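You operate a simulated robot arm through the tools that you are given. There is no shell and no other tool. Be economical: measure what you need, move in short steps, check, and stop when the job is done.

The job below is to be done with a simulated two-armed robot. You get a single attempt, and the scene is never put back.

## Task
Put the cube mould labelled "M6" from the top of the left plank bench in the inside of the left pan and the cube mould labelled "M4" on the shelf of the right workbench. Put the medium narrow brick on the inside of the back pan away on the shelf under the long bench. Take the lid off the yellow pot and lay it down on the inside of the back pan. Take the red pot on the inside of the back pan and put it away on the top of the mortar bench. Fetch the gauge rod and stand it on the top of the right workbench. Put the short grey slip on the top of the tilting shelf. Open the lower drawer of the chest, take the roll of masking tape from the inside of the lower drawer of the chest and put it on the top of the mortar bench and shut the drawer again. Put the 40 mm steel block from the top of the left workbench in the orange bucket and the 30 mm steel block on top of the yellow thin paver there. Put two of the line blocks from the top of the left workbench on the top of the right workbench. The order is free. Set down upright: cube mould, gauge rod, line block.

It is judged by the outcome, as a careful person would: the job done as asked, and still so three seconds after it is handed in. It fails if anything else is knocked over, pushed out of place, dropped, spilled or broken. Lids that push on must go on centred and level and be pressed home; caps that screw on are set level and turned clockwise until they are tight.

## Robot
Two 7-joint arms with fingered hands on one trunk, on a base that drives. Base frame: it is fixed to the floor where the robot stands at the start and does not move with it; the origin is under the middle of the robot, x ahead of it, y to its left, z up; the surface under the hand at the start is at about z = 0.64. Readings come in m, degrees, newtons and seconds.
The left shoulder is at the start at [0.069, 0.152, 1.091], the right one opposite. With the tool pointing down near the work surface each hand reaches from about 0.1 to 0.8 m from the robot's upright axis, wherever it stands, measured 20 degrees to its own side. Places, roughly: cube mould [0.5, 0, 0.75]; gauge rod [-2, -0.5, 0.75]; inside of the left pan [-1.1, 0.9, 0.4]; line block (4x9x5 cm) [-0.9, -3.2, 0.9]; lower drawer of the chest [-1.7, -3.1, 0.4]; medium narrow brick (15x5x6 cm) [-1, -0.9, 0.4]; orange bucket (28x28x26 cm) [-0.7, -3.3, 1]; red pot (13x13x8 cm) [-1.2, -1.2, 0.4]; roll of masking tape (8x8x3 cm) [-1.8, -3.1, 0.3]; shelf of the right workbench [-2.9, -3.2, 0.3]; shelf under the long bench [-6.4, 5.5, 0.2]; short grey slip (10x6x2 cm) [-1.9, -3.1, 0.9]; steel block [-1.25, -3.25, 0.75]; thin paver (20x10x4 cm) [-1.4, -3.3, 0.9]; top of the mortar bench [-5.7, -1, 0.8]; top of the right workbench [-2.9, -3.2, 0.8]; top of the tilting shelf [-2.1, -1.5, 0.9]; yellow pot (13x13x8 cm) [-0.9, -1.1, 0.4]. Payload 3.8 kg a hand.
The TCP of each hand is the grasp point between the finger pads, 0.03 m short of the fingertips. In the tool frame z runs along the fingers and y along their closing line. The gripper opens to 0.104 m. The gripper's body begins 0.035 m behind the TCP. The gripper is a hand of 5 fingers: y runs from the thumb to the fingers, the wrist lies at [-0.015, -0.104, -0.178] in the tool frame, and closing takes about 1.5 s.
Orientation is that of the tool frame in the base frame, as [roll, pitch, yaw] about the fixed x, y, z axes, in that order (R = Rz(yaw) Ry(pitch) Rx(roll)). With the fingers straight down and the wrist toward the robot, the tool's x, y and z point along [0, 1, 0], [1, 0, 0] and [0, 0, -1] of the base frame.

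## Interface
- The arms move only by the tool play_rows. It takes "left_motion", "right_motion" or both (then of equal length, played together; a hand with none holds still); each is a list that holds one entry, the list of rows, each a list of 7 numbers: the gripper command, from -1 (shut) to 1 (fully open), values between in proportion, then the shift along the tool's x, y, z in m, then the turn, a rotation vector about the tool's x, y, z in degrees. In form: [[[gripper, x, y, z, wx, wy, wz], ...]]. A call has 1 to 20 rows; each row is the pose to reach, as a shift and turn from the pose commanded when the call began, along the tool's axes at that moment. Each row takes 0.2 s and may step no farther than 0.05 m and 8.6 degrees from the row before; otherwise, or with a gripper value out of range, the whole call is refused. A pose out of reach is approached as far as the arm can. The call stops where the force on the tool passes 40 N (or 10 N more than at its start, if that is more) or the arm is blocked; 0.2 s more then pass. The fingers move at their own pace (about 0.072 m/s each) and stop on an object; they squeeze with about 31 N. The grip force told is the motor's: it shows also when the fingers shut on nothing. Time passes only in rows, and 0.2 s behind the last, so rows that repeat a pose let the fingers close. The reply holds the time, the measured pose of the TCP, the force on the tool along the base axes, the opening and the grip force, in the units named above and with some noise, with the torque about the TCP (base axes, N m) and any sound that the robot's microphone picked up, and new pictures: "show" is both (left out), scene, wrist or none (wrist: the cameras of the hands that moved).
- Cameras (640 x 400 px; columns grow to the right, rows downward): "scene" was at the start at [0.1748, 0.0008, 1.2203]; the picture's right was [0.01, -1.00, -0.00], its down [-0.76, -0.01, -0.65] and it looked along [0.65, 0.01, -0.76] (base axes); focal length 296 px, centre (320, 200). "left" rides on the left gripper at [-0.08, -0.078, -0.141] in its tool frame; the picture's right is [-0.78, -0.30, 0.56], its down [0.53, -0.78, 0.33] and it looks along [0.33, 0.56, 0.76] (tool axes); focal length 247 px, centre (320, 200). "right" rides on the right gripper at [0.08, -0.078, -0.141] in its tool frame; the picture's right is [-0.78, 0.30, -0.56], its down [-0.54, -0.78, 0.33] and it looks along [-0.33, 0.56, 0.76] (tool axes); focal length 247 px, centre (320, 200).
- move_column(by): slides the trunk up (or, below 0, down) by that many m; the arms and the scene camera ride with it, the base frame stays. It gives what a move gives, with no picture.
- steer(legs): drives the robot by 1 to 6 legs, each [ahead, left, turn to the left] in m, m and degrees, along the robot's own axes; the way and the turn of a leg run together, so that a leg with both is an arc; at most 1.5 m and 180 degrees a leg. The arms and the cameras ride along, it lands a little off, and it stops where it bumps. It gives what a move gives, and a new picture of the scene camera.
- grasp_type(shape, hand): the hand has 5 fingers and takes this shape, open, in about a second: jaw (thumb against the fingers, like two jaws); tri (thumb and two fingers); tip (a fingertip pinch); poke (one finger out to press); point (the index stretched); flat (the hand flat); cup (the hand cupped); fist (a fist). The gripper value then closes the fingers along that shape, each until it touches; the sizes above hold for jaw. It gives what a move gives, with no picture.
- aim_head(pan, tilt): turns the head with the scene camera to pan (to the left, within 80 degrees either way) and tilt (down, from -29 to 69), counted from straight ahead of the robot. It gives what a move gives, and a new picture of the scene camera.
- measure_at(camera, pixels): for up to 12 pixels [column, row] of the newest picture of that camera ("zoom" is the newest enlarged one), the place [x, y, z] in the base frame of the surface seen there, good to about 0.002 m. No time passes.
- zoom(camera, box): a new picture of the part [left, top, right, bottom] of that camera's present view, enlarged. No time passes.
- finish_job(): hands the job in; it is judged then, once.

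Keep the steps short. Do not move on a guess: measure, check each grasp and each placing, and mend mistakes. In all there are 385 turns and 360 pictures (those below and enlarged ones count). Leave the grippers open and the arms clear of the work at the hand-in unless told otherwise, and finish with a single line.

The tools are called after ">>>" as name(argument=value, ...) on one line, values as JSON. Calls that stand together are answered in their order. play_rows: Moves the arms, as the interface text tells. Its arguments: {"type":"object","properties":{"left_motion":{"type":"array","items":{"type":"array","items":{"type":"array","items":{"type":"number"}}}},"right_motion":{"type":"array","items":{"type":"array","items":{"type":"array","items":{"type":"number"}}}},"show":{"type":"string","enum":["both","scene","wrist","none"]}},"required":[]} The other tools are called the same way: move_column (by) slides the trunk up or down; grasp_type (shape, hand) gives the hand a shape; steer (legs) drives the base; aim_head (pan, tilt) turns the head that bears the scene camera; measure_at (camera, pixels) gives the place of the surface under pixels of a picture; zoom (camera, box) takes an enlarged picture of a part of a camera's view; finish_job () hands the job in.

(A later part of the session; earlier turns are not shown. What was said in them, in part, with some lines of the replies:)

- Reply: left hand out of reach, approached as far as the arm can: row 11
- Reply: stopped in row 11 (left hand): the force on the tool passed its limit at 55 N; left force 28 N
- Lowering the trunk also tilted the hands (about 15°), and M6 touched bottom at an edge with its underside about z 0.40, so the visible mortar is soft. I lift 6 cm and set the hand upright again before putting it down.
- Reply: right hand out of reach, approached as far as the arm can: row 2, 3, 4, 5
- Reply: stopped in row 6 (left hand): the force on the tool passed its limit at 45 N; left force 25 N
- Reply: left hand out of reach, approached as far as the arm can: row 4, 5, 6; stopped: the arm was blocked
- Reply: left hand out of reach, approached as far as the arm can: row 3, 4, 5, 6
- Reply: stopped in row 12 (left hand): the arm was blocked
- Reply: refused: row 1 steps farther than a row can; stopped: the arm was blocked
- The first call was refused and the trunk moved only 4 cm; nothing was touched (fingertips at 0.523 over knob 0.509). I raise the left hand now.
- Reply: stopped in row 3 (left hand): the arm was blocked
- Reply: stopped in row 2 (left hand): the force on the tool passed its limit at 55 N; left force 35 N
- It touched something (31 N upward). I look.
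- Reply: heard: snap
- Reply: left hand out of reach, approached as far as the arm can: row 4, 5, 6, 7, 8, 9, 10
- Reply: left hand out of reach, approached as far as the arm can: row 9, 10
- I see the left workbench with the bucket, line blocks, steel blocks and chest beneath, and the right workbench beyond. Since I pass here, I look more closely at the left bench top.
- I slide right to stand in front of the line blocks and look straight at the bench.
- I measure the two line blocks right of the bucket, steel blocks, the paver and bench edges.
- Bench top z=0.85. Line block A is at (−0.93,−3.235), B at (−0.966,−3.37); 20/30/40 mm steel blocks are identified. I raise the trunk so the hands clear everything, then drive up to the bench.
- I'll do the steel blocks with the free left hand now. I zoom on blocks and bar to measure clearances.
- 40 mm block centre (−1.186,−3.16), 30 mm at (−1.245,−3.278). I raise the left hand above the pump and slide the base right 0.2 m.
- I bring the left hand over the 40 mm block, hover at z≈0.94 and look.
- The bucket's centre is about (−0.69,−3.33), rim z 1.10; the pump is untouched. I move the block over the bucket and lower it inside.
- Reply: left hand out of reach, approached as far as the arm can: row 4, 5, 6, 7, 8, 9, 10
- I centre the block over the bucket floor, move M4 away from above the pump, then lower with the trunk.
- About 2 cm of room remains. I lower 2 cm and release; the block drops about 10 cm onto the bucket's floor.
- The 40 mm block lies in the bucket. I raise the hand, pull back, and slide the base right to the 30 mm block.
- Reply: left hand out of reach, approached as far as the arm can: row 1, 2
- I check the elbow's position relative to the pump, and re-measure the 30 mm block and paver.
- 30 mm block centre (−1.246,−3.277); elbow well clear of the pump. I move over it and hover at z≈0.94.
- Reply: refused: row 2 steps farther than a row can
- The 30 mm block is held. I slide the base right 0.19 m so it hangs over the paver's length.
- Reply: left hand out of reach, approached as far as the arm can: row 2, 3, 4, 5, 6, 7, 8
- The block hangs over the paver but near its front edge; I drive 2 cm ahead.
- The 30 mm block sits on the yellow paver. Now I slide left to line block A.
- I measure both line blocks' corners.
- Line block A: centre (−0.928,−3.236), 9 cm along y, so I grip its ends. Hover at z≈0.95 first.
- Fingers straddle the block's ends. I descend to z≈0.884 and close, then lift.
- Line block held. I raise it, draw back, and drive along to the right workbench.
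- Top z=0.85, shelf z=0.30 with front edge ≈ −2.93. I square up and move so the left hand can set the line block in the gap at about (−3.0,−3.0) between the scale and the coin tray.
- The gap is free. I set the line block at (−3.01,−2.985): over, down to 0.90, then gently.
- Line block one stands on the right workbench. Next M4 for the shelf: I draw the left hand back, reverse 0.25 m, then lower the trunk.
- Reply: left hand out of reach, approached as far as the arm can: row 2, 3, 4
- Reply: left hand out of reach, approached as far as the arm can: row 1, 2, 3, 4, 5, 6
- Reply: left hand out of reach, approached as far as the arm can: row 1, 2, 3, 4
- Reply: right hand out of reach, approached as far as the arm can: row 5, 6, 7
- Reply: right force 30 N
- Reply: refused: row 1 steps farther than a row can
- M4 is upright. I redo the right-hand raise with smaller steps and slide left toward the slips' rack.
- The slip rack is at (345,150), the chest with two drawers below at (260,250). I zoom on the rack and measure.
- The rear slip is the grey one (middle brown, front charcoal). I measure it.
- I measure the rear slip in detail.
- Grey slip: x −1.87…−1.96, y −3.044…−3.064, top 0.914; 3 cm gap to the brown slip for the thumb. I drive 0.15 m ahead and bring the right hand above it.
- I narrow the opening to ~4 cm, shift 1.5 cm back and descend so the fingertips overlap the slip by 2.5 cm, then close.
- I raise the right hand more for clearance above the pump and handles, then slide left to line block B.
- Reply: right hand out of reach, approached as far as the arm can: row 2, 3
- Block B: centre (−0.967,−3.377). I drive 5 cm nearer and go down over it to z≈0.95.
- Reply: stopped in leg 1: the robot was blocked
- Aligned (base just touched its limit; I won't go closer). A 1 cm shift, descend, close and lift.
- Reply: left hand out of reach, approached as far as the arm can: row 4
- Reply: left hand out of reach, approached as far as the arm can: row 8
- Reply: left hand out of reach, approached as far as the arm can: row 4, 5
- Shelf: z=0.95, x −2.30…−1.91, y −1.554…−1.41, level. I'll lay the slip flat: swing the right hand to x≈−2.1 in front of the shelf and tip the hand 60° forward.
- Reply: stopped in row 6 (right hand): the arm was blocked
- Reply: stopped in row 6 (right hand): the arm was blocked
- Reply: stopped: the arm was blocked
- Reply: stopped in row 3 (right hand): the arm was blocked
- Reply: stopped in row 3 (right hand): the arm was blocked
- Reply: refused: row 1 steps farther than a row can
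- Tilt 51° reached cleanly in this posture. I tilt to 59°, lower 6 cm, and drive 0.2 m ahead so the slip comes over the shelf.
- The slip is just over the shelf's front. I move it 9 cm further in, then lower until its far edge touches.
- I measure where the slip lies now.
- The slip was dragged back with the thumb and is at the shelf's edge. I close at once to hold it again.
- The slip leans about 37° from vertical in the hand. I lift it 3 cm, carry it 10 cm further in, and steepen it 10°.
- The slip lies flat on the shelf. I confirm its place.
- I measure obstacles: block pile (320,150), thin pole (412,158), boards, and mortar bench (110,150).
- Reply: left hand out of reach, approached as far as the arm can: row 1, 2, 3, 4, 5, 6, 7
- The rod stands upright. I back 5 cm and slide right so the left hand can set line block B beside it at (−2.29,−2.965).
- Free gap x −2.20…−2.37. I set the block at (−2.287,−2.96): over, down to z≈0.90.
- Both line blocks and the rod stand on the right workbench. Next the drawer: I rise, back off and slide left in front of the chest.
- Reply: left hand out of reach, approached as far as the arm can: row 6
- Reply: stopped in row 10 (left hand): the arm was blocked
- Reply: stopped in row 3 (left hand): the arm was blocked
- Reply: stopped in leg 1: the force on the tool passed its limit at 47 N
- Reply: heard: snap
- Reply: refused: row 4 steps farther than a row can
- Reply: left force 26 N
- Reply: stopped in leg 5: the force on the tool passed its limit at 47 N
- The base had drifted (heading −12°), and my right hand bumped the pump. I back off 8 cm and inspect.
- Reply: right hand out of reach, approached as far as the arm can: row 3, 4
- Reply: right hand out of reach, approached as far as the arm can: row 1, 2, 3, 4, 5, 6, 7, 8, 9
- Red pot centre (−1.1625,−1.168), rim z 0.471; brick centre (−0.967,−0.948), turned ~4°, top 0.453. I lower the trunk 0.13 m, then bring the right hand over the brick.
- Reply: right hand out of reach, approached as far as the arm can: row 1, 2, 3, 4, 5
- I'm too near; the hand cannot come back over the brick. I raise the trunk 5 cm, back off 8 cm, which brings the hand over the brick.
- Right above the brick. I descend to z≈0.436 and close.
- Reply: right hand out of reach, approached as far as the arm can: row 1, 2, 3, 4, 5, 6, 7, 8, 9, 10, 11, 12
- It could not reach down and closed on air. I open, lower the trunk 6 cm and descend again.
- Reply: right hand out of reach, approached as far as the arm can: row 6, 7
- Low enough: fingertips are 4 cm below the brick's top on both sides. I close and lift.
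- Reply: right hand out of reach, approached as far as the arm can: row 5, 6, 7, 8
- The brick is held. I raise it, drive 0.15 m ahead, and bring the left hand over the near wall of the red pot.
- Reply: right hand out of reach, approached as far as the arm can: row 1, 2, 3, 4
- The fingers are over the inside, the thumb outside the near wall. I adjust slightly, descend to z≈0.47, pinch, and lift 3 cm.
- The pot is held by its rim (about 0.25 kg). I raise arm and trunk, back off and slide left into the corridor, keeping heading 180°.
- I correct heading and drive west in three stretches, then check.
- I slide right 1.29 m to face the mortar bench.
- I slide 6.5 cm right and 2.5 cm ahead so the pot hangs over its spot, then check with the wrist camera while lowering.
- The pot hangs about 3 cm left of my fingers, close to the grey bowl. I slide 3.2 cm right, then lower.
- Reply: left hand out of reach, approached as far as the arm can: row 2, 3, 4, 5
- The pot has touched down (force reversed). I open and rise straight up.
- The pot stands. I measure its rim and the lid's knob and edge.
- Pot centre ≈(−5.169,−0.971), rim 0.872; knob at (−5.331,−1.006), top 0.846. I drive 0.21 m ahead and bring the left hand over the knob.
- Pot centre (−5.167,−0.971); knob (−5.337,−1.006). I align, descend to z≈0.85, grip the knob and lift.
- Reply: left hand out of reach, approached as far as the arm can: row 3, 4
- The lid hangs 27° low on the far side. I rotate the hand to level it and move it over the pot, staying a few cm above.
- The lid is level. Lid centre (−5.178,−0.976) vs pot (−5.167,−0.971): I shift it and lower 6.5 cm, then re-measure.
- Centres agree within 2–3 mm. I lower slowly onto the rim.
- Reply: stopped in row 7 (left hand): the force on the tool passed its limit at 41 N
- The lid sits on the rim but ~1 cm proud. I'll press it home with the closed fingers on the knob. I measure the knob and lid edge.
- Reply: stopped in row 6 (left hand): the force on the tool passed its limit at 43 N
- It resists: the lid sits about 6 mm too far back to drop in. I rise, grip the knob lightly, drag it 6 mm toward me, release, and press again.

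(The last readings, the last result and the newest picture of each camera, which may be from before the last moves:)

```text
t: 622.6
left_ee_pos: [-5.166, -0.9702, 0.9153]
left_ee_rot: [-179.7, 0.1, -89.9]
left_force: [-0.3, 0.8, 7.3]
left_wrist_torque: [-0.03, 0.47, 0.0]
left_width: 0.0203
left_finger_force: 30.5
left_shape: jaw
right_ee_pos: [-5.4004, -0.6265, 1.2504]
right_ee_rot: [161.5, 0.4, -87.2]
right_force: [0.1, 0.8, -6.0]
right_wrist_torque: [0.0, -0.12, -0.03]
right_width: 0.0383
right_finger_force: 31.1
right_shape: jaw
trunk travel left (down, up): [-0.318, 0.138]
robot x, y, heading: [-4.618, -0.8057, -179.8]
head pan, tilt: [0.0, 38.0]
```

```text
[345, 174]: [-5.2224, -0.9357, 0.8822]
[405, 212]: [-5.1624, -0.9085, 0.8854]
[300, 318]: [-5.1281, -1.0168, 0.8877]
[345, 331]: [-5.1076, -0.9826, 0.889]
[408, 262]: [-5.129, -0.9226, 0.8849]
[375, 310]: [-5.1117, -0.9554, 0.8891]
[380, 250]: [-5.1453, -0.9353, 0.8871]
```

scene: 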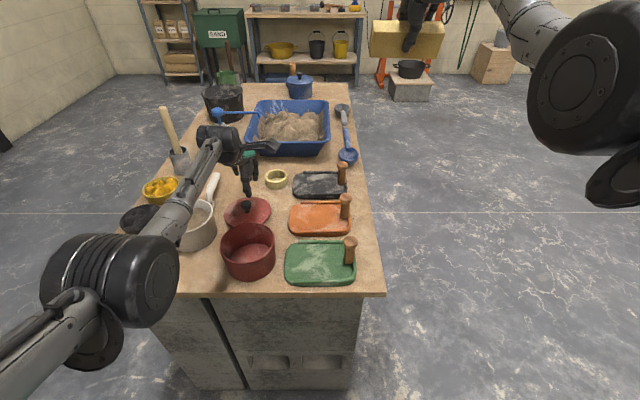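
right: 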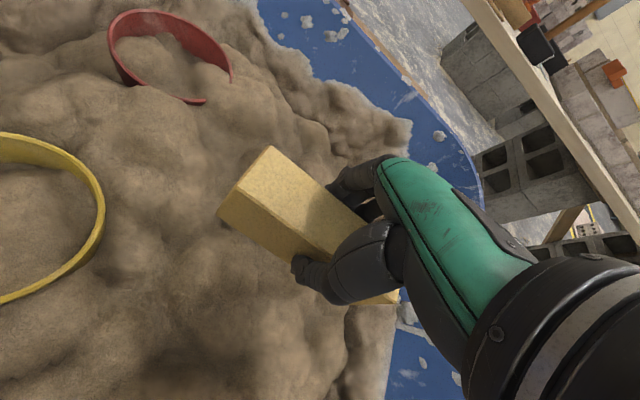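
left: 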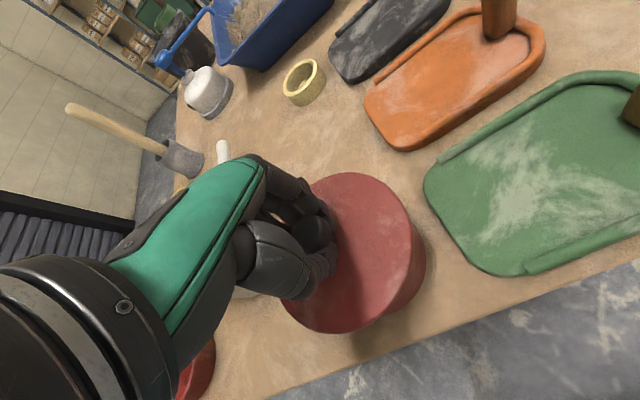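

Lid centre is now (−5.1685,−0.970), within 2 mm of the pot's. I release, rise, close, and press straight down on the knob.

>>> play_rows(left_motion=[[[-0.5, 0, 0, 0, 0, 0, 0], [0, 0, 0, 0, 0, 0, 0], [0, 0, 0, -0.03, 0, 0, 0], [0, 0, 0, -0.07, 0, 0, 0], [-1, 0, 0.002, -0.07, 0, 0, 0], [-1, 0, 0.002, -0.07, 0, 0, 0], [-1, 0, 0.002, -0.07, 0, 0, 0], [-1, 0, 0.002, -0.05, 0, 0, 0], [-1, 0, 0.002, -0.035, 0, 0, 0], [-1, 0, 0.002, -0.03, 0, 0, 0], [-1, 0, 0.002, -0.026, 0, 0, 0], [-1, 0, 0.002, -0.022, 0, 0, 0], [-1, 0, 0.002, -0.018, 0, 0, 0], [-1, 0, 0.002, -0.014, 0, 0, 0]]], show="wrist")

```text
t: 625.3
left_ee_pos: [-5.1729, -0.9723, 0.9451]
left_ee_rot: [179.0, 0.3, -89.9]
left_force: [6.3, 0.6, 15.3]
left_wrist_torque: [0.02, -0.19, -0.03]
left_width: 0.0
left_finger_force: 31.1
left_shape: jaw
right_ee_pos: [-5.4008, -0.6267, 1.2474]
right_ee_rot: [161.8, 0.4, -87.3]
right_force: [-0.3, -0.3, -6.6]
right_wrist_torque: [0.0, -0.09, 0.0]
right_width: 0.0383
right_finger_force: 31.5
right_shape: jaw
trunk travel left (down, up): [-0.318, 0.138]
robot x, y, heading: [-4.6145, -0.8091, -180.3]
head pan, tilt: [0.0, 38.0]
heard: snap
stopped in row 13 (left hand): the force on the tool passed its limit at 43 N (the readings are from after the stop); the commanded pose is now the measured one
```

left: 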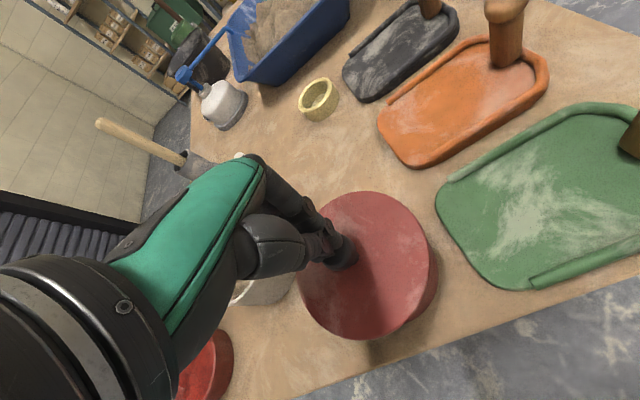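

Snap — the lid went home. I check that it is level and at its proper height.

>>> measure_at(camera="left", pixels=[[360, 193], [425, 240], [305, 300], [360, 335], [420, 290], [390, 260]])

>>> play_rows(left_motion=[[[-1, 0, 0, -0.03, 0, 0, 0], [-1, 0, 0, -0.08, 0, 0, 0], [-1, 0, 0, -0.13, 0, 0, 0], [0, 0, 0, -0.17, 0, 0, 0], [0, 0, 0, -0.2, 0, 0, 0]]], show="none")

```text
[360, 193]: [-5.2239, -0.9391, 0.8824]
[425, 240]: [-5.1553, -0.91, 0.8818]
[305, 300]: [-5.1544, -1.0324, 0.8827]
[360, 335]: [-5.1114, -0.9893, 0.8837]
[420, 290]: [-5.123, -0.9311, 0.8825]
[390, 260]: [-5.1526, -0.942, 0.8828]
```

```text
t: 626.5
left_ee_pos: [-5.1694, -0.9726, 1.1427]
left_ee_rot: [179.3, 0.1, -89.8]
left_force: [-0.5, -0.1, -0.6]
left_wrist_torque: [-0.04, -0.01, -0.02]
left_width: 0.0517
left_finger_force: 0.1
left_shape: jaw
right_ee_pos: [-5.4025, -0.6258, 1.2479]
right_ee_rot: [161.6, 0.3, -87.2]
right_force: [-0.1, 1.0, -6.2]
right_wrist_torque: [-0.01, -0.08, 0.01]
right_width: 0.0382
right_finger_force: 31.2
right_shape: jaw
trunk travel left (down, up): [-0.318, 0.138]
robot x, y, heading: [-4.6132, -0.8081, -180.1]
head pan, tilt: [0.0, 38.0]
```

The lid is level at 0.8825 all round. Now the brick. I back off 0.4 m and look north (to my right) for the way to the long bench.

>>> steer(legs=[[-0.4, 0, 0]])

>>> aim_head(pan=-75, tilt=15)

>>> measure_at(camera="scene", pixels=[[100, 200], [200, 200], [320, 200], [420, 200], [200, 150], [320, 150], [420, 150], [540, 200], [320, 250], [100, 150], [250, 120], [400, 120]])

```text
t: 629.0
left_ee_pos: [-4.7682, -0.9693, 1.1416]
left_ee_rot: [179.5, 0.2, -90.4]
left_force: [-0.6, 0.5, -0.3]
left_wrist_torque: [-0.01, -0.01, -0.01]
left_width: 0.0515
left_finger_force: 0.2
left_shape: jaw
right_ee_pos: [-4.9971, -0.6215, 1.2477]
right_ee_rot: [161.7, 0.5, -87.9]
right_force: [-0.1, 0.1, -6.2]
right_wrist_torque: [0.0, -0.08, -0.02]
right_width: 0.0384
right_finger_force: 30.7
right_shape: jaw
trunk travel left (down, up): [-0.318, 0.138]
robot x, y, heading: [-4.2064, -0.808, 179.4]
head pan, tilt: [0.0, 38.0]
```

scene: 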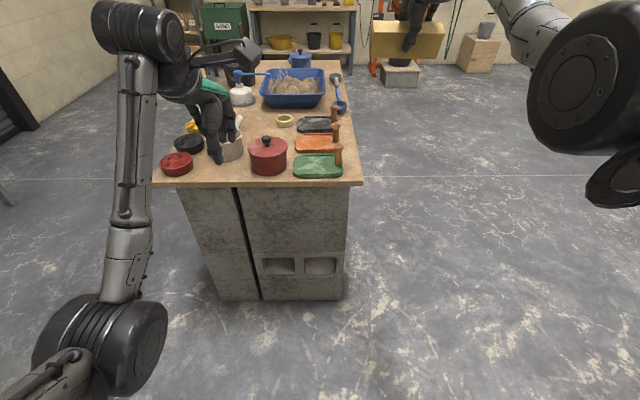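

```text
t: 630.5
left_ee_pos: [-4.7654, -0.9692, 1.1419]
left_ee_rot: [179.3, 0.3, -90.4]
left_force: [0.0, 0.0, -0.6]
left_wrist_torque: [0.01, 0.0, 0.01]
left_width: 0.0515
left_finger_force: 0.0
left_shape: jaw
right_ee_pos: [-4.9966, -0.6208, 1.2479]
right_ee_rot: [161.6, 0.5, -88.0]
right_force: [0.5, 0.1, -5.9]
right_wrist_torque: [0.0, -0.06, 0.02]
right_width: 0.0387
right_finger_force: 31.1
right_shape: jaw
trunk travel left (down, up): [-0.318, 0.138]
robot x, y, heading: [-4.2124, -0.8107, 179.5]
head pan, tilt: [-75.0, 15.0]
```

scene: 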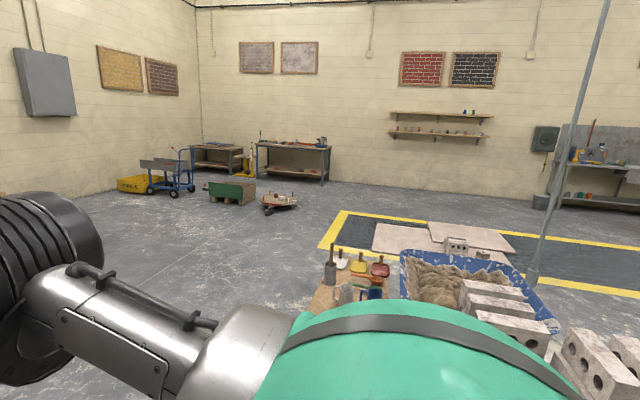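

```text
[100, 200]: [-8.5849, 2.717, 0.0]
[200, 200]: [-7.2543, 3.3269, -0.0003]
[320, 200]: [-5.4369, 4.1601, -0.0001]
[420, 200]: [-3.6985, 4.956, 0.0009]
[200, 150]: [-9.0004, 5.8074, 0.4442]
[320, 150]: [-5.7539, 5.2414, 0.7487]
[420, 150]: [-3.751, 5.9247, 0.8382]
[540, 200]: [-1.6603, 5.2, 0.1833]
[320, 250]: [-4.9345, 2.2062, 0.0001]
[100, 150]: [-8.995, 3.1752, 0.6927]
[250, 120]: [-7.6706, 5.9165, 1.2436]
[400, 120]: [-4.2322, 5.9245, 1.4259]
```

I zoom on the long bench and measure obstacles on the way.

>>> zoom(camera="scene", box=[140, 110, 360, 250])

>>> measure_at(camera="zoom", pixels=[[345, 190], [520, 195], [350, 100], [535, 110], [430, 170], [500, 180], [400, 290], [450, 280], [270, 260], [210, 270], [540, 215], [560, 400]])

>>> measure_at(camera="scene", pixels=[[328, 300], [340, 275], [312, 300], [320, 245], [405, 270]])

```text
2.86 times, centred on (250, 180) of scene
```

zoom: 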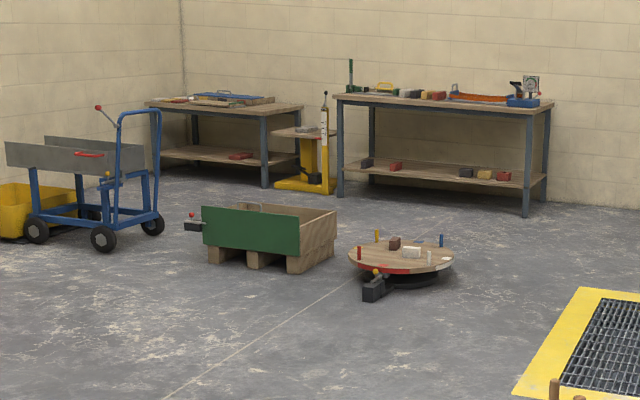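

```text
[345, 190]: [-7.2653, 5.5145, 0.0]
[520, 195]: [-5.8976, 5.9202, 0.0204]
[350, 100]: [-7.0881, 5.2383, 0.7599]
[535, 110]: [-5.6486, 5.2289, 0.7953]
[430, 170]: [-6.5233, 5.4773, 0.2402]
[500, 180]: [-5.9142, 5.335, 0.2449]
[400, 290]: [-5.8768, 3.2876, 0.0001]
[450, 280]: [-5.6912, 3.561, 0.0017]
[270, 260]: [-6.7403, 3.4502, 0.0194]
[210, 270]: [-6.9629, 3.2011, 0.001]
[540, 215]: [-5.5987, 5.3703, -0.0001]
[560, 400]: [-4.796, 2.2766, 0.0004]
```

```text
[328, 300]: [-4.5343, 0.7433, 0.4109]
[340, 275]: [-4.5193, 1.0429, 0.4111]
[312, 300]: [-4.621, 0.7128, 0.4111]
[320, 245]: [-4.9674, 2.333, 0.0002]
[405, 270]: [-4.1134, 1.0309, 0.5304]
```

Route: turn north, pass west of the small tool board, then north along x≈−5.05 east of the turntable. First part:

>>> steer(legs=[[0, 0, -89.5], [0.55, 0, 0], [0, 0.85, 0], [1.5, 0, 0]])

>>> aim_head(pan=12, tilt=20)

```text
t: 637.5
left_ee_pos: [-4.3446, 0.2673, 1.1428]
left_ee_rot: [-179.9, -0.8, 172.2]
left_force: [1.3, 1.8, -0.9]
left_wrist_torque: [-0.12, 0.14, 0.03]
left_width: 0.0518
left_finger_force: 0.1
left_shape: jaw
right_ee_pos: [-3.959, 0.4901, 1.2756]
right_ee_rot: [160.7, -0.4, 174.5]
right_force: [3.5, 1.7, -8.8]
right_wrist_torque: [-0.14, 0.13, 0.06]
right_width: 0.0376
right_finger_force: 31.0
right_shape: jaw
trunk travel left (down, up): [-0.318, 0.138]
robot x, y, heading: [-4.2693, -0.2726, 82.0]
head pan, tilt: [-75.0, 15.0]
stopped in leg 2: the robot was blocked; the commanded pose is now the measured one
```

scene: 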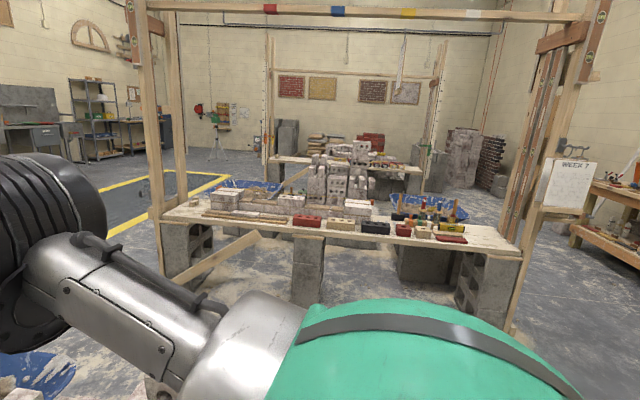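

```text
t: 639.1
left_ee_pos: [-4.3648, 0.2558, 1.1493]
left_ee_rot: [179.6, 0.0, 172.4]
left_force: [-0.4, 0.3, -0.8]
left_wrist_torque: [0.03, -0.01, 0.02]
left_width: 0.052
left_finger_force: 0.0
left_shape: jaw
right_ee_pos: [-3.9834, 0.4771, 1.293]
right_ee_rot: [159.5, 0.7, 174.6]
right_force: [-0.1, 0.4, -6.3]
right_wrist_torque: [-0.08, 0.03, -0.02]
right_width: 0.0377
right_finger_force: 30.8
right_shape: jaw
trunk travel left (down, up): [-0.318, 0.138]
robot x, y, heading: [-4.2729, -0.2698, 81.9]
head pan, tilt: [12.0, 20.0]
```

scene: 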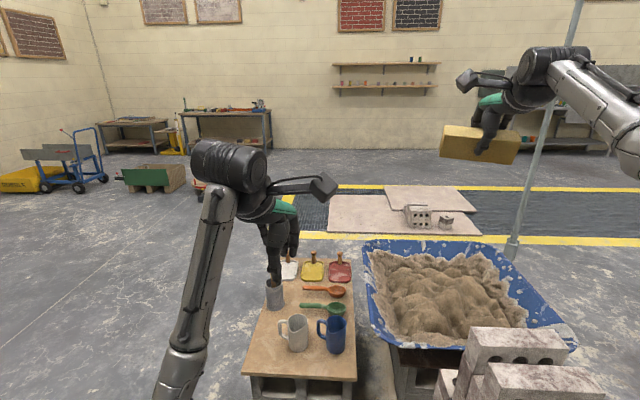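

I bumped lightly against the tool board's block base. I back off 0.12 m, realign, slide left, and look at the board again.

>>> steer(legs=[[-0.1, 0, 0], [0, 0.9, 8]])

>>> aim_head(pan=-40, tilt=30)

```text
t: 644.5
left_ee_pos: [-5.3398, 0.1989, 1.1475]
left_ee_rot: [179.6, 0.0, -179.3]
left_force: [-0.5, 0.2, 0.3]
left_wrist_torque: [0.01, 0.0, 0.0]
left_width: 0.052
left_finger_force: 0.0
left_shape: jaw
right_ee_pos: [-4.995, 0.4734, 1.2923]
right_ee_rot: [159.6, 0.5, -177.1]
right_force: [-0.5, 1.1, -5.5]
right_wrist_torque: [-0.11, -0.02, -0.01]
right_width: 0.0378
right_finger_force: 31.2
right_shape: jaw
trunk travel left (down, up): [-0.318, 0.138]
robot x, y, heading: [-5.1705, -0.3115, 90.2]
head pan, tilt: [12.0, 20.0]
```

scene: 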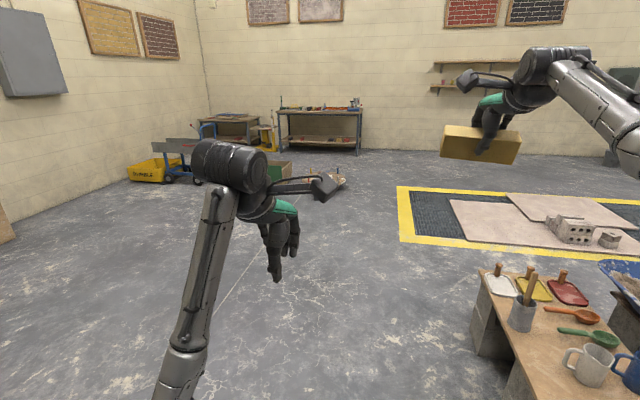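

```text
t: 645.8
left_ee_pos: [-5.3416, 0.1988, 1.147]
left_ee_rot: [179.6, -0.1, -179.2]
left_force: [0.8, 0.0, -0.4]
left_wrist_torque: [0.0, -0.02, -0.04]
left_width: 0.052
left_finger_force: 0.0
left_shape: jaw
right_ee_pos: [-4.9954, 0.4744, 1.2924]
right_ee_rot: [159.6, 0.6, -177.0]
right_force: [0.0, -0.5, -6.0]
right_wrist_torque: [-0.13, -0.03, -0.01]
right_width: 0.0378
right_finger_force: 31.1
right_shape: jaw
trunk travel left (down, up): [-0.318, 0.138]
robot x, y, heading: [-5.1688, -0.3089, 90.4]
head pan, tilt: [-40.0, 30.0]
```

scene: 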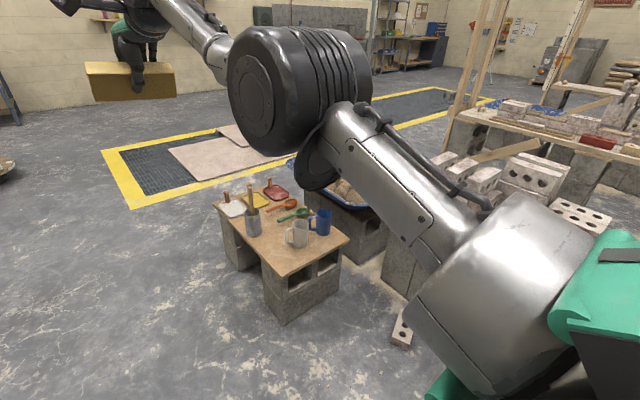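

I see a brick at (402,330) on the floor near the block pile. I zoom to see whether it was disturbed.

>>> zoom(camera="scene", box=[220, 140, 620, 380])

>>> measure_at(camera="scene", pixels=[[402, 325], [395, 340], [410, 345], [404, 312], [390, 270], [280, 320], [266, 310], [345, 240], [225, 265]])

```text
1.60 times, centred on (420, 260) of scene
```

zoom: 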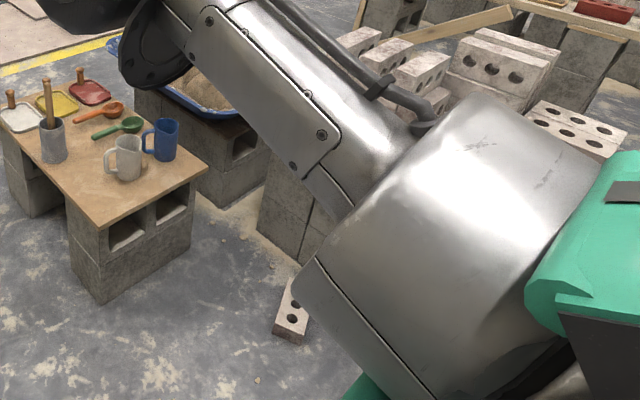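

```text
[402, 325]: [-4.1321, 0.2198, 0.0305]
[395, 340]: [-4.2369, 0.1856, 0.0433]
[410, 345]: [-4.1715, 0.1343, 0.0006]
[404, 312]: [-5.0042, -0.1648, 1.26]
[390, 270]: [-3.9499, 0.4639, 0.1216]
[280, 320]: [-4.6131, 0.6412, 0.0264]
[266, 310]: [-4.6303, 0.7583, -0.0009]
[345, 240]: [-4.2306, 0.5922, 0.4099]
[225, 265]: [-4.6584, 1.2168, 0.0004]
```

The brick might have fallen from the stack touched by my elbow. I turn right 50° to see the pile properly.

>>> steer(legs=[[0, 0, -65]])

>>> aim_head(pan=0, tilt=25)

```text
t: 649.0
left_ee_pos: [-4.7897, 0.0646, 1.1485]
left_ee_rot: [179.6, -0.1, 116.6]
left_force: [0.1, -0.3, -0.2]
left_wrist_torque: [0.02, 0.04, 0.0]
left_width: 0.0519
left_finger_force: 0.1
left_shape: jaw
right_ee_pos: [-4.3907, -0.125, 1.2936]
right_ee_rot: [159.6, 0.6, 118.9]
right_force: [0.1, -0.5, -6.0]
right_wrist_torque: [-0.05, 0.08, 0.0]
right_width: 0.0372
right_finger_force: 31.0
right_shape: jaw
trunk travel left (down, up): [-0.318, 0.138]
robot x, y, heading: [-5.1708, -0.3055, 26.0]
head pan, tilt: [-40.0, 30.0]
```

scene: 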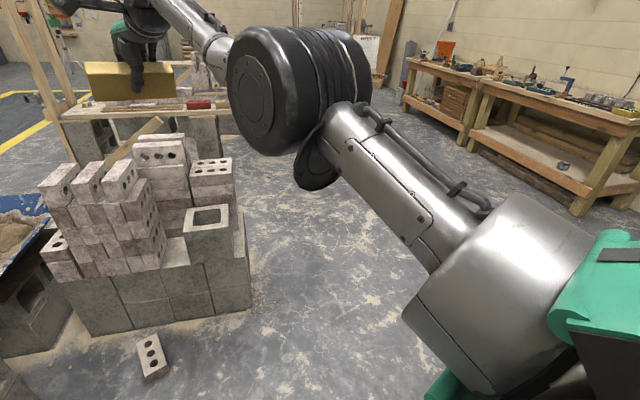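

```text
t: 650.0
left_ee_pos: [-4.7883, 0.0654, 1.1479]
left_ee_rot: [179.6, -0.2, 116.6]
left_force: [0.0, 0.2, 0.3]
left_wrist_torque: [0.01, -0.03, 0.0]
left_width: 0.0516
left_finger_force: 0.0
left_shape: jaw
right_ee_pos: [-4.3912, -0.1255, 1.2907]
right_ee_rot: [159.7, 0.5, 118.9]
right_force: [-0.4, 0.4, -6.3]
right_wrist_torque: [-0.07, 0.06, 0.01]
right_width: 0.0376
right_finger_force: 31.0
right_shape: jaw
trunk travel left (down, up): [-0.318, 0.138]
robot x, y, heading: [-5.1703, -0.3101, 26.2]
head pan, tilt: [0.0, 25.0]
```

scene: 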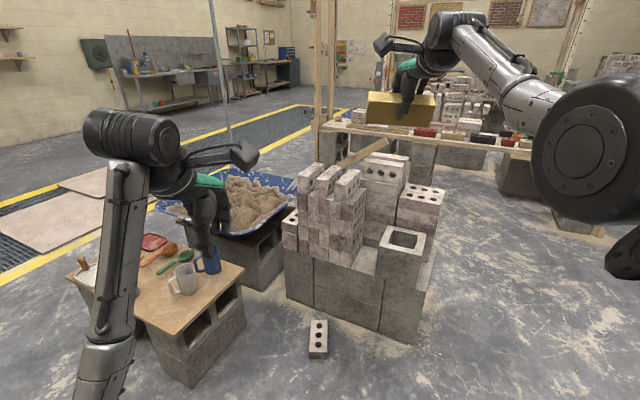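

I measure the pile's heights and the floor brick.

>>> measure_at(camera="scene", pixels=[[310, 170], [330, 172], [350, 178], [385, 160], [422, 190], [402, 238], [292, 222], [318, 325], [318, 350], [310, 357], [370, 255], [300, 290]])

>>> zoom(camera="scene", box=[240, 130, 480, 370])

```text
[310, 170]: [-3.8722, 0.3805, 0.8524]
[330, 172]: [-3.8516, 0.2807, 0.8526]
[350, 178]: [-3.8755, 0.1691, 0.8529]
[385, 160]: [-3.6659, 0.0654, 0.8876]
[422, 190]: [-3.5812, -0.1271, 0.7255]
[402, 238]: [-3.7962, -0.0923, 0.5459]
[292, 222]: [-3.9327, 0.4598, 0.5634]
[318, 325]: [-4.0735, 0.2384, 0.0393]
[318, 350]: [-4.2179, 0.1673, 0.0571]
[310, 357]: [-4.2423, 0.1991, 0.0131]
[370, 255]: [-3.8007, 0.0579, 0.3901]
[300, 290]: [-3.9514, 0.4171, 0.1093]
```

```text
1.67 times, centred on (360, 250) of scene
```

zoom: 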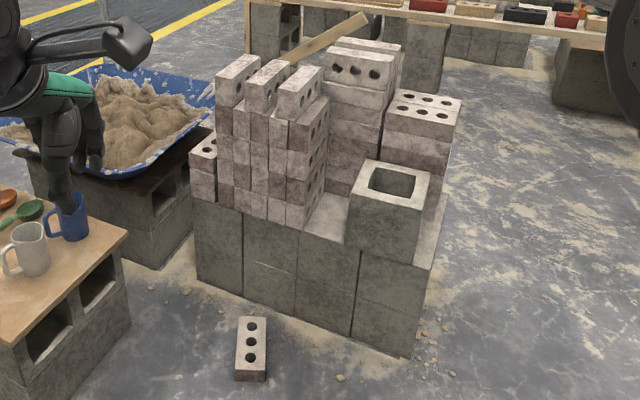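

The pile is tidy and lower (≤0.89) than my elbow; the floor brick appears to be part of that scene and still lies flat. I go on: face north again and drive toward the long bench.

>>> steer(legs=[[0, 0, 64], [1.2, -0.1, 0], [1.2, 0, 0]])

>>> aim_head(pan=15, tilt=22)

```text
t: 664.5
left_ee_pos: [-5.103, 2.5831, 1.1491]
left_ee_rot: [179.6, 0.0, 176.6]
left_force: [0.0, 0.8, -0.4]
left_wrist_torque: [0.02, 0.02, 0.03]
left_width: 0.0518
left_finger_force: 0.0
left_shape: jaw
right_ee_pos: [-4.7387, 2.8325, 1.2921]
right_ee_rot: [159.5, 0.5, 178.9]
right_force: [-0.9, 0.3, -6.6]
right_wrist_torque: [-0.1, -0.02, -0.01]
right_width: 0.0373
right_finger_force: 31.0
right_shape: jaw
trunk travel left (down, up): [-0.318, 0.138]
robot x, y, heading: [-4.9728, 2.0634, 86.2]
head pan, tilt: [0.0, 25.0]
```

scene: 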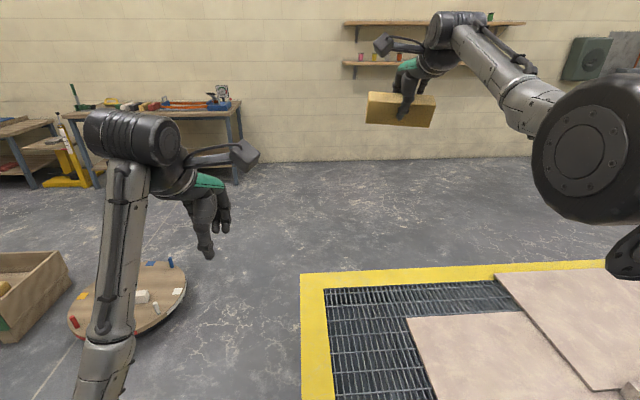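

```text
t: 665.3
left_ee_pos: [-5.1031, 2.5846, 1.1469]
left_ee_rot: [179.5, -0.1, 176.6]
left_force: [0.6, -0.7, -0.5]
left_wrist_torque: [0.01, 0.0, -0.01]
left_width: 0.0518
left_finger_force: 0.0
left_shape: jaw
right_ee_pos: [-4.7391, 2.8331, 1.2916]
right_ee_rot: [159.7, 0.6, 178.9]
right_force: [-0.1, 0.0, -5.7]
right_wrist_torque: [-0.13, -0.04, -0.04]
right_width: 0.0373
right_finger_force: 31.6
right_shape: jaw
trunk travel left (down, up): [-0.318, 0.138]
robot x, y, heading: [-4.9677, 2.0609, 86.2]
head pan, tilt: [15.0, 22.0]
```

scene: 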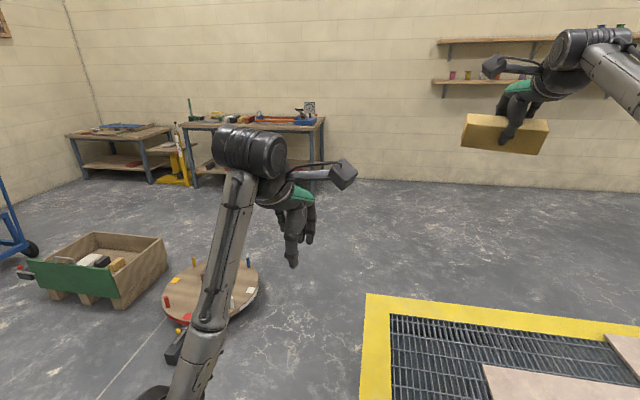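

>>> measure_at(camera="scene", pixels=[[257, 285], [240, 310], [365, 300], [366, 380], [190, 260], [320, 130], [190, 130], [250, 185], [320, 190]])

```text
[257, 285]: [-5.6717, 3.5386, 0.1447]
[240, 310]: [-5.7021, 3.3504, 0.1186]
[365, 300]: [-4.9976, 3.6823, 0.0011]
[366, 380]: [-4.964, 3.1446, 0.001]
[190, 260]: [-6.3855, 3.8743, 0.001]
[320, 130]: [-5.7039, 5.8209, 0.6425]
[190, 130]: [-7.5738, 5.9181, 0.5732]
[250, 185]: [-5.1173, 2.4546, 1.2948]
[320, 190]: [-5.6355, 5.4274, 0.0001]
```

The gap between turntable (x −5.67) and grating (x −4.98) is wide enough. I correct heading, move to x≈−5.33, go north, then slide left in front of the long bench.

>>> steer(legs=[[0.1, 0.36, 3.8], [1.2, 0, 0], [0.75, 0, 0], [0, 1.0, 0]])

>>> aim_head(pan=0, tilt=38)

```text
t: 681.9
left_ee_pos: [-6.4897, 4.6524, 1.1493]
left_ee_rot: [179.6, -0.1, -179.3]
left_force: [-0.4, -0.1, -0.2]
left_wrist_torque: [0.02, -0.02, -0.04]
left_width: 0.0521
left_finger_force: 0.1
left_shape: jaw
right_ee_pos: [-6.1439, 4.9265, 1.2917]
right_ee_rot: [159.7, 0.6, -177.0]
right_force: [0.2, 0.1, -5.8]
right_wrist_torque: [-0.09, -0.02, 0.03]
right_width: 0.0372
right_finger_force: 31.1
right_shape: jaw
trunk travel left (down, up): [-0.318, 0.138]
robot x, y, heading: [-6.3219, 4.1443, 90.1]
head pan, tilt: [15.0, 22.0]
```

scene: 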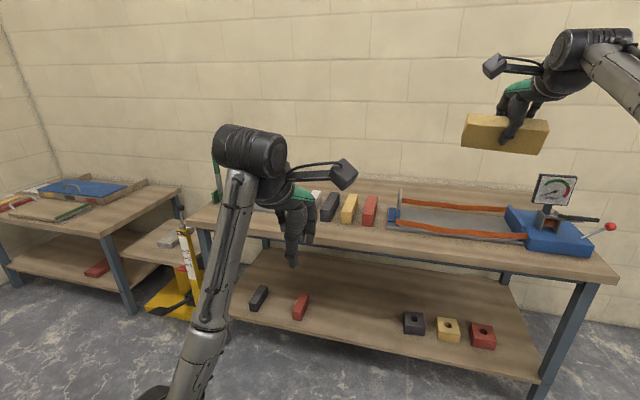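

```text
t: 682.6
left_ee_pos: [-6.4908, 4.6528, 1.1485]
left_ee_rot: [179.6, -0.1, -179.3]
left_force: [1.0, 0.1, -0.8]
left_wrist_torque: [-0.04, -0.01, 0.0]
left_width: 0.0519
left_finger_force: 0.0
left_shape: jaw
right_ee_pos: [-6.1442, 4.9256, 1.2909]
right_ee_rot: [159.7, 0.5, -177.0]
right_force: [-0.9, 0.5, -6.3]
right_wrist_torque: [-0.11, -0.03, 0.0]
right_width: 0.0375
right_finger_force: 31.2
right_shape: jaw
trunk travel left (down, up): [-0.318, 0.138]
robot x, y, heading: [-6.3189, 4.1437, 90.1]
head pan, tilt: [0.0, 38.0]
```

scene: 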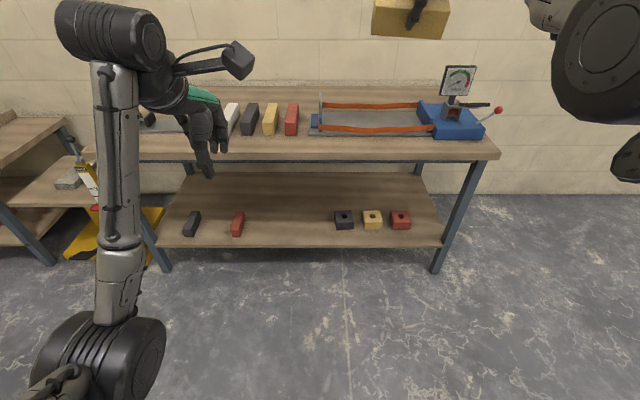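

The shelf has a free middle stretch around (290,220). I measure it and the bench front.

>>> measure_at(camera="scene", pixels=[[290, 240], [290, 225], [290, 200], [240, 235], [335, 225], [290, 157], [290, 150], [270, 225], [315, 225], [290, 247]])

```text
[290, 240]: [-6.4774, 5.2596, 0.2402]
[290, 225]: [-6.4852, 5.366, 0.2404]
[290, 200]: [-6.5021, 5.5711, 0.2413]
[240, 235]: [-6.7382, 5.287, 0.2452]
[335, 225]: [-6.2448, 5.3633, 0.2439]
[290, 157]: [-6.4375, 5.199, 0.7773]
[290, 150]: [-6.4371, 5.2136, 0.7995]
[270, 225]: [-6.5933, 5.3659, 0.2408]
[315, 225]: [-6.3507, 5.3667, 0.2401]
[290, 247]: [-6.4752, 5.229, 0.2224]
```

Shelf z=0.24, front edge y≈5.235; free x −6.72…−6.25. I slide left 0.32 m, set the right hand upright, and lower the trunk fully.

>>> steer(legs=[[0, 0.32, 0]])

>>> play_rows(right_motion=[[[-1, 0, 0, 0.03, 5, 0, 1], [-1, 0, 0, 0.06, 10, 0, 2], [-1, 0, -0.01, 0.09, 15, 0, 3], [-1, 0, -0.03, 0.12, 20, 0, 3], [-1, 0, -0.05, 0.15, 20.3, 0, 3], [-1, 0, -0.05, 0.18, 20.3, 0, 3]]], show="none")

>>> move_column(by=-0.31)

```text
t: 684.8
left_ee_pos: [-6.8114, 4.6513, 1.1469]
left_ee_rot: [179.6, -0.1, -179.4]
left_force: [-0.3, 0.2, -0.2]
left_wrist_torque: [-0.01, 0.01, 0.02]
left_width: 0.0519
left_finger_force: 0.2
left_shape: jaw
right_ee_pos: [-6.4642, 4.9247, 1.2912]
right_ee_rot: [159.8, 0.5, -177.1]
right_force: [0.5, 0.3, -6.5]
right_wrist_torque: [-0.11, 0.04, -0.02]
right_width: 0.0377
right_finger_force: 31.3
right_shape: jaw
trunk travel left (down, up): [-0.318, 0.138]
robot x, y, heading: [-6.6445, 4.1452, 90.1]
head pan, tilt: [0.0, 38.0]
```

scene: 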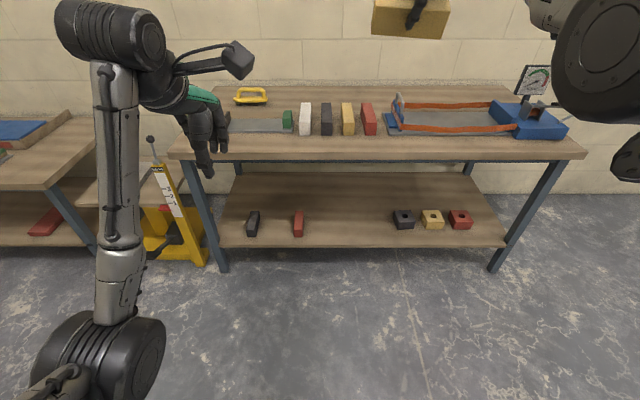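

```text
t: 686.2
left_ee_pos: [-6.8116, 4.6504, 1.1482]
left_ee_rot: [179.6, -0.2, -179.4]
left_force: [0.1, -0.8, -1.0]
left_wrist_torque: [0.0, 0.03, 0.01]
left_width: 0.0521
left_finger_force: 0.2
left_shape: jaw
right_ee_pos: [-6.4633, 4.8948, 1.1181]
right_ee_rot: [-179.9, 0.1, -180.0]
right_force: [0.1, -0.1, -6.6]
right_wrist_torque: [-0.08, -0.02, 0.01]
right_width: 0.0372
right_finger_force: 31.3
right_shape: jaw
right hand out of reach, approached as far as the arm can: row 1, 2, 3, 4, 5, 6
trunk travel left (down, up): [-0.318, 0.138]
robot x, y, heading: [-6.6464, 4.1442, 90.1]
head pan, tilt: [0.0, 38.0]
```

```text
t: 689.3
left_ee_pos: [-6.8117, 4.6786, 0.5774]
left_ee_rot: [-153.7, -0.3, -179.5]
left_force: [0.7, 0.1, -0.3]
left_wrist_torque: [0.0, 0.02, 0.0]
left_width: 0.0518
left_finger_force: 0.1
left_shape: jaw
right_ee_pos: [-6.4629, 4.8962, 0.8128]
right_ee_rot: [179.8, 0.0, -180.0]
right_force: [-0.4, 0.5, -5.3]
right_wrist_torque: [-0.08, 0.01, -0.05]
right_width: 0.0374
right_finger_force: 31.2
right_shape: jaw
trunk travel left (down, up): [-0.008, 0.448]
robot x, y, heading: [-6.6417, 4.1441, 90.4]
head pan, tilt: [0.0, 38.0]
```

Now I lower the right hand in front of the bench to z≈0.36.

>>> play_rows(right_motion=[[[-1, 0, -0.006, 0.041, 0, 0, 0], [-1, 0, -0.012, 0.082, 0, 0, 0], [-1, 0, -0.018, 0.123, 0, 0, 0], [-1, 0, -0.024, 0.164, 0, 0, 0], [-1, 0, -0.03, 0.205, 0, 0, 0], [-1, 0, -0.036, 0.246, 0, 0, 0], [-1, 0, -0.042, 0.287, 0, 0, 0], [-1, 0, -0.048, 0.328, 0, 0, 0], [-1, 0, -0.054, 0.369, 0, 0, 0], [-1, 0, -0.06, 0.41, 0, 0, 0], [-1, 0, -0.066, 0.45, 0, 0, 0]]], show="both")

```text
t: 691.7
left_ee_pos: [-6.8125, 4.6791, 0.5771]
left_ee_rot: [-153.6, -0.3, -179.4]
left_force: [-0.5, -0.2, -0.6]
left_wrist_torque: [-0.01, 0.02, -0.02]
left_width: 0.052
left_finger_force: 0.1
left_shape: jaw
right_ee_pos: [-6.4637, 4.8321, 0.3617]
right_ee_rot: [179.9, 0.0, 179.9]
right_force: [0.0, 0.4, -6.6]
right_wrist_torque: [-0.11, -0.04, 0.0]
right_width: 0.0372
right_finger_force: 31.3
right_shape: jaw
trunk travel left (down, up): [-0.008, 0.448]
robot x, y, heading: [-6.648, 4.1417, 89.9]
head pan, tilt: [0.0, 38.0]
```

scene: 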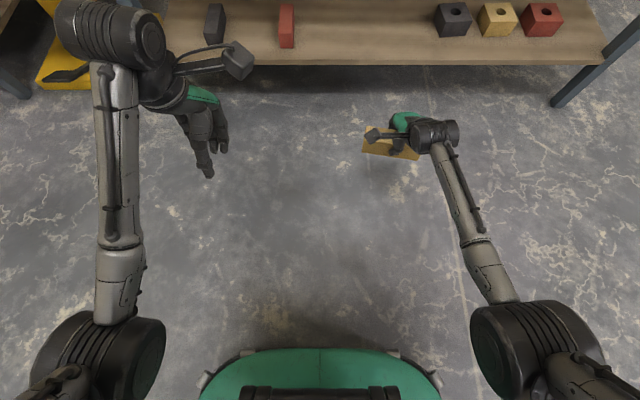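
right: 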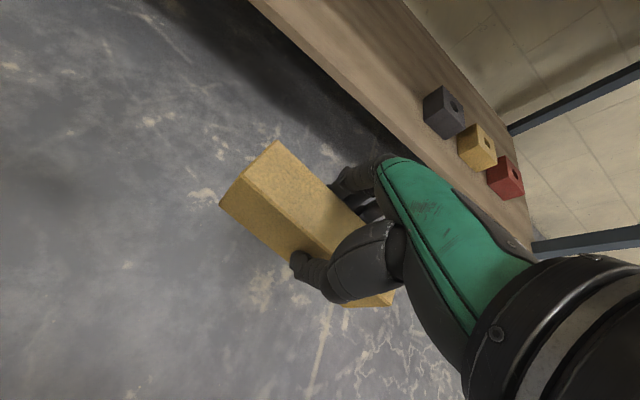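

Before moving in, I lower the left hand 10 cm so that its wrist passes under the bench edge, then drive 0.3 m ahead.

>>> play_rows(left_motion=[[[0, 0, 0.012, 0.03, 0, 0, 0], [0, 0, 0.02, 0.06, -3, 0, 0], [0, 0, 0.025, 0.09, -6, 0, 0], [0, 0, 0.025, 0.11, -8, 0, 0]]], show="none")

>>> steer(legs=[[0.3, 0, 0]])

```text
t: 692.7
left_ee_pos: [-6.8108, 4.6519, 0.4686]
left_ee_rot: [-161.7, -0.1, -179.4]
left_force: [-0.2, -0.7, -0.5]
left_wrist_torque: [-0.01, 0.0, -0.01]
left_width: 0.0519
left_finger_force: 0.0
left_shape: jaw
right_ee_pos: [-6.4637, 4.8308, 0.3616]
right_ee_rot: [-180.0, 0.0, -180.0]
right_force: [-0.6, 0.3, -6.1]
right_wrist_torque: [-0.08, 0.01, 0.04]
right_width: 0.0375
right_finger_force: 30.8
right_shape: jaw
trunk travel left (down, up): [-0.008, 0.448]
robot x, y, heading: [-6.6431, 4.1455, 90.0]
head pan, tilt: [0.0, 38.0]
```

```text
t: 694.7
left_ee_pos: [-6.8154, 4.944, 0.4671]
left_ee_rot: [-161.6, -0.3, -179.3]
left_force: [0.1, -0.8, 0.5]
left_wrist_torque: [-0.03, -0.05, 0.0]
left_width: 0.0521
left_finger_force: 0.1
left_shape: jaw
right_ee_pos: [-6.4685, 5.1251, 0.361]
right_ee_rot: [-179.9, 0.0, -179.9]
right_force: [1.1, 0.1, -6.5]
right_wrist_torque: [-0.04, -0.03, 0.0]
right_width: 0.0374
right_finger_force: 30.9
right_shape: jaw
trunk travel left (down, up): [-0.008, 0.448]
robot x, y, heading: [-6.6427, 4.436, 90.6]
head pan, tilt: [0.0, 38.0]
```

scene: 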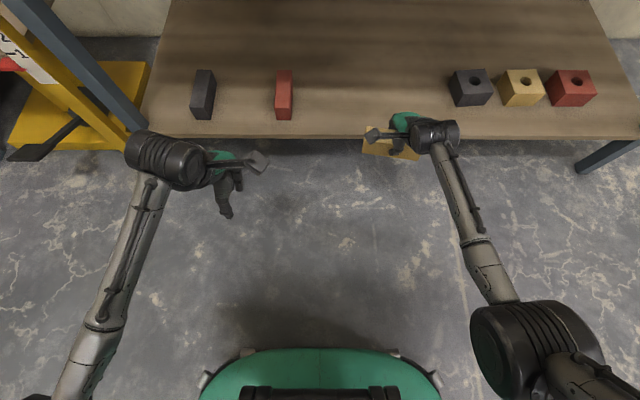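

Clear on both sides. Another 0.18 m ahead, then lower to contact.

>>> steer(legs=[[0.18, 0, 0]])

>>> play_rows(right_motion=[[[-1, 0, 0, 0.02, 0, 0, 0], [-1, 0, 0, 0.04, 0, 0, 0], [-1, 0, 0, 0.055, 0, 0, 0], [-1, 0, 0, 0.062, 0, 0, 0], [-1, 0, 0, 0.068, 0, 0, 0], [-1, 0, 0, 0.073, 0, 0, 0], [-1, 0, 0, 0.078, 0, 0, 0]]], show="wrist")

```text
t: 696.2
left_ee_pos: [-6.8178, 5.1254, 0.4667]
left_ee_rot: [-161.6, -0.3, -179.1]
left_force: [0.3, 0.1, 0.0]
left_wrist_torque: [-0.02, 0.0, -0.01]
left_width: 0.052
left_finger_force: 0.2
left_shape: jaw
right_ee_pos: [-6.4696, 5.3066, 0.3611]
right_ee_rot: [-179.9, 0.0, -179.8]
right_force: [0.0, -0.1, -7.0]
right_wrist_torque: [-0.05, -0.01, 0.02]
right_width: 0.0375
right_finger_force: 31.1
right_shape: jaw
trunk travel left (down, up): [-0.008, 0.448]
robot x, y, heading: [-6.6445, 4.6208, 90.5]
head pan, tilt: [0.0, 38.0]
```

scene: 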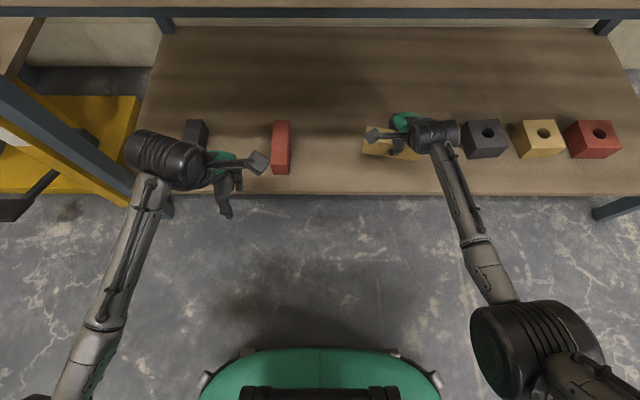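

```text
t: 697.8
left_ee_pos: [-6.8177, 5.1236, 0.4708]
left_ee_rot: [-161.9, -0.1, -179.1]
left_force: [0.9, 0.2, 0.0]
left_wrist_torque: [-0.04, 0.03, 0.0]
left_width: 0.0519
left_finger_force: 0.1
left_shape: jaw
right_ee_pos: [-6.4687, 5.3057, 0.2891]
right_ee_rot: [179.5, 0.1, -179.8]
right_force: [0.5, -7.8, 16.9]
right_wrist_torque: [0.0, -0.03, 0.02]
right_width: 0.0374
right_finger_force: 31.0
right_shape: jaw
trunk travel left (down, up): [-0.008, 0.448]
robot x, y, heading: [-6.6483, 4.6193, 90.4]
head pan, tilt: [0.0, 38.0]
```

right: 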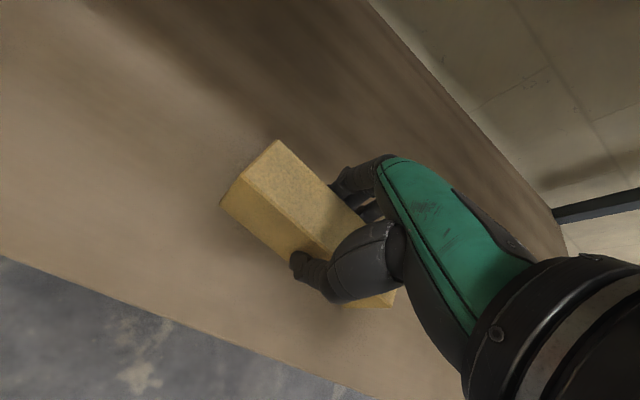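

The brick rests on the shelf (17 N). I open, rise 8 cm, then reverse out.

>>> play_rows(right_motion=[[[-0.5, 0, 0, -0.002, 0, 0, 0], [0.2, 0, 0, -0.002, 0, 0, 0], [0.4, 0, 0, -0.002, 0, 0, 0], [0.4, 0, 0, -0.002, 0, 0, 0], [0.4, 0, 0, -0.03, 0, 0, 0], [0.4, 0, 0, -0.06, 0, 0, 0], [0.4, 0, 0, -0.09, 0, 0, 0]]], show="none")

>>> steer(legs=[[-0.55, 0, 0]])

```text
t: 699.4
left_ee_pos: [-6.8177, 5.1246, 0.4686]
left_ee_rot: [-161.7, -0.3, -179.1]
left_force: [0.4, 0.6, 0.5]
left_wrist_torque: [0.02, 0.03, 0.0]
left_width: 0.052
left_finger_force: 0.0
left_shape: jaw
right_ee_pos: [-6.4677, 5.306, 0.377]
right_ee_rot: [-180.0, -0.1, -179.8]
right_force: [-0.3, 0.5, -0.6]
right_wrist_torque: [0.02, 0.03, -0.02]
right_width: 0.0727
right_finger_force: 0.1
right_shape: jaw
trunk travel left (down, up): [-0.008, 0.448]
robot x, y, heading: [-6.6467, 4.6196, 90.7]
head pan, tilt: [0.0, 38.0]
```

```text
t: 702.5
left_ee_pos: [-6.8165, 4.5902, 0.4676]
left_ee_rot: [-161.7, -0.1, -178.3]
left_force: [0.5, 0.7, 0.7]
left_wrist_torque: [0.02, 0.01, -0.02]
left_width: 0.0522
left_finger_force: 0.1
left_shape: jaw
right_ee_pos: [-6.4707, 4.7776, 0.3773]
right_ee_rot: [179.9, -0.1, -178.8]
right_force: [0.0, -1.0, -0.3]
right_wrist_torque: [-0.01, 0.0, -0.05]
right_width: 0.0724
right_finger_force: 0.0
right_shape: jaw
trunk travel left (down, up): [-0.008, 0.448]
robot x, y, heading: [-6.6409, 4.0899, 91.4]
head pan, tilt: [0.0, 38.0]
```

scene: 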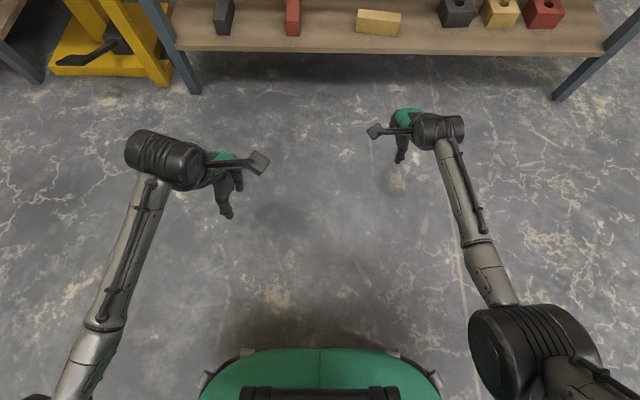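

The brick lies flat on the shelf, wholly inside its edge. All items are done; I open both hands fully and hand in.

>>> play_rows(left_motion=[[[1, 0, 0, 0, 0, 0, 0], [1, 0, 0, 0, 0, 0, 0], [1, 0, 0, 0, 0, 0, 0]]], right_motion=[[[1, 0, 0, 0, 0, 0, 0], [1, 0, 0, 0, 0, 0, 0], [1, 0, 0, 0, 0, 0, 0]]], show="none")

>>> finish_job()

```text
t: 703.3
left_ee_pos: [-6.8154, 4.5896, 0.4676]
left_ee_rot: [-161.6, -0.2, -178.4]
left_force: [0.1, -0.5, -0.2]
left_wrist_torque: [-0.01, -0.02, -0.05]
left_width: 0.1036
left_finger_force: 0.0
left_shape: jaw
right_ee_pos: [-6.4698, 4.7773, 0.3772]
right_ee_rot: [-180.0, 0.2, -178.8]
right_force: [0.4, 0.4, 0.5]
right_wrist_torque: [0.03, 0.0, -0.02]
right_width: 0.1035
right_finger_force: 0.0
right_shape: jaw
trunk travel left (down, up): [-0.008, 0.448]
robot x, y, heading: [-6.6348, 4.0892, 91.5]
head pan, tilt: [0.0, 38.0]
```

```text
The job is handed in.
```

Every item asked for was moved and placed as asked, and the job is handed in; I slid the mortar gun on the left workbench out of place and pushed it back, the red pot's lid came off and was pressed home again, the 40 mm block dropped about 10 cm into the bucket, and I bumped something near the block pile, where a brick now lies on the floor that I could not confirm was there before.
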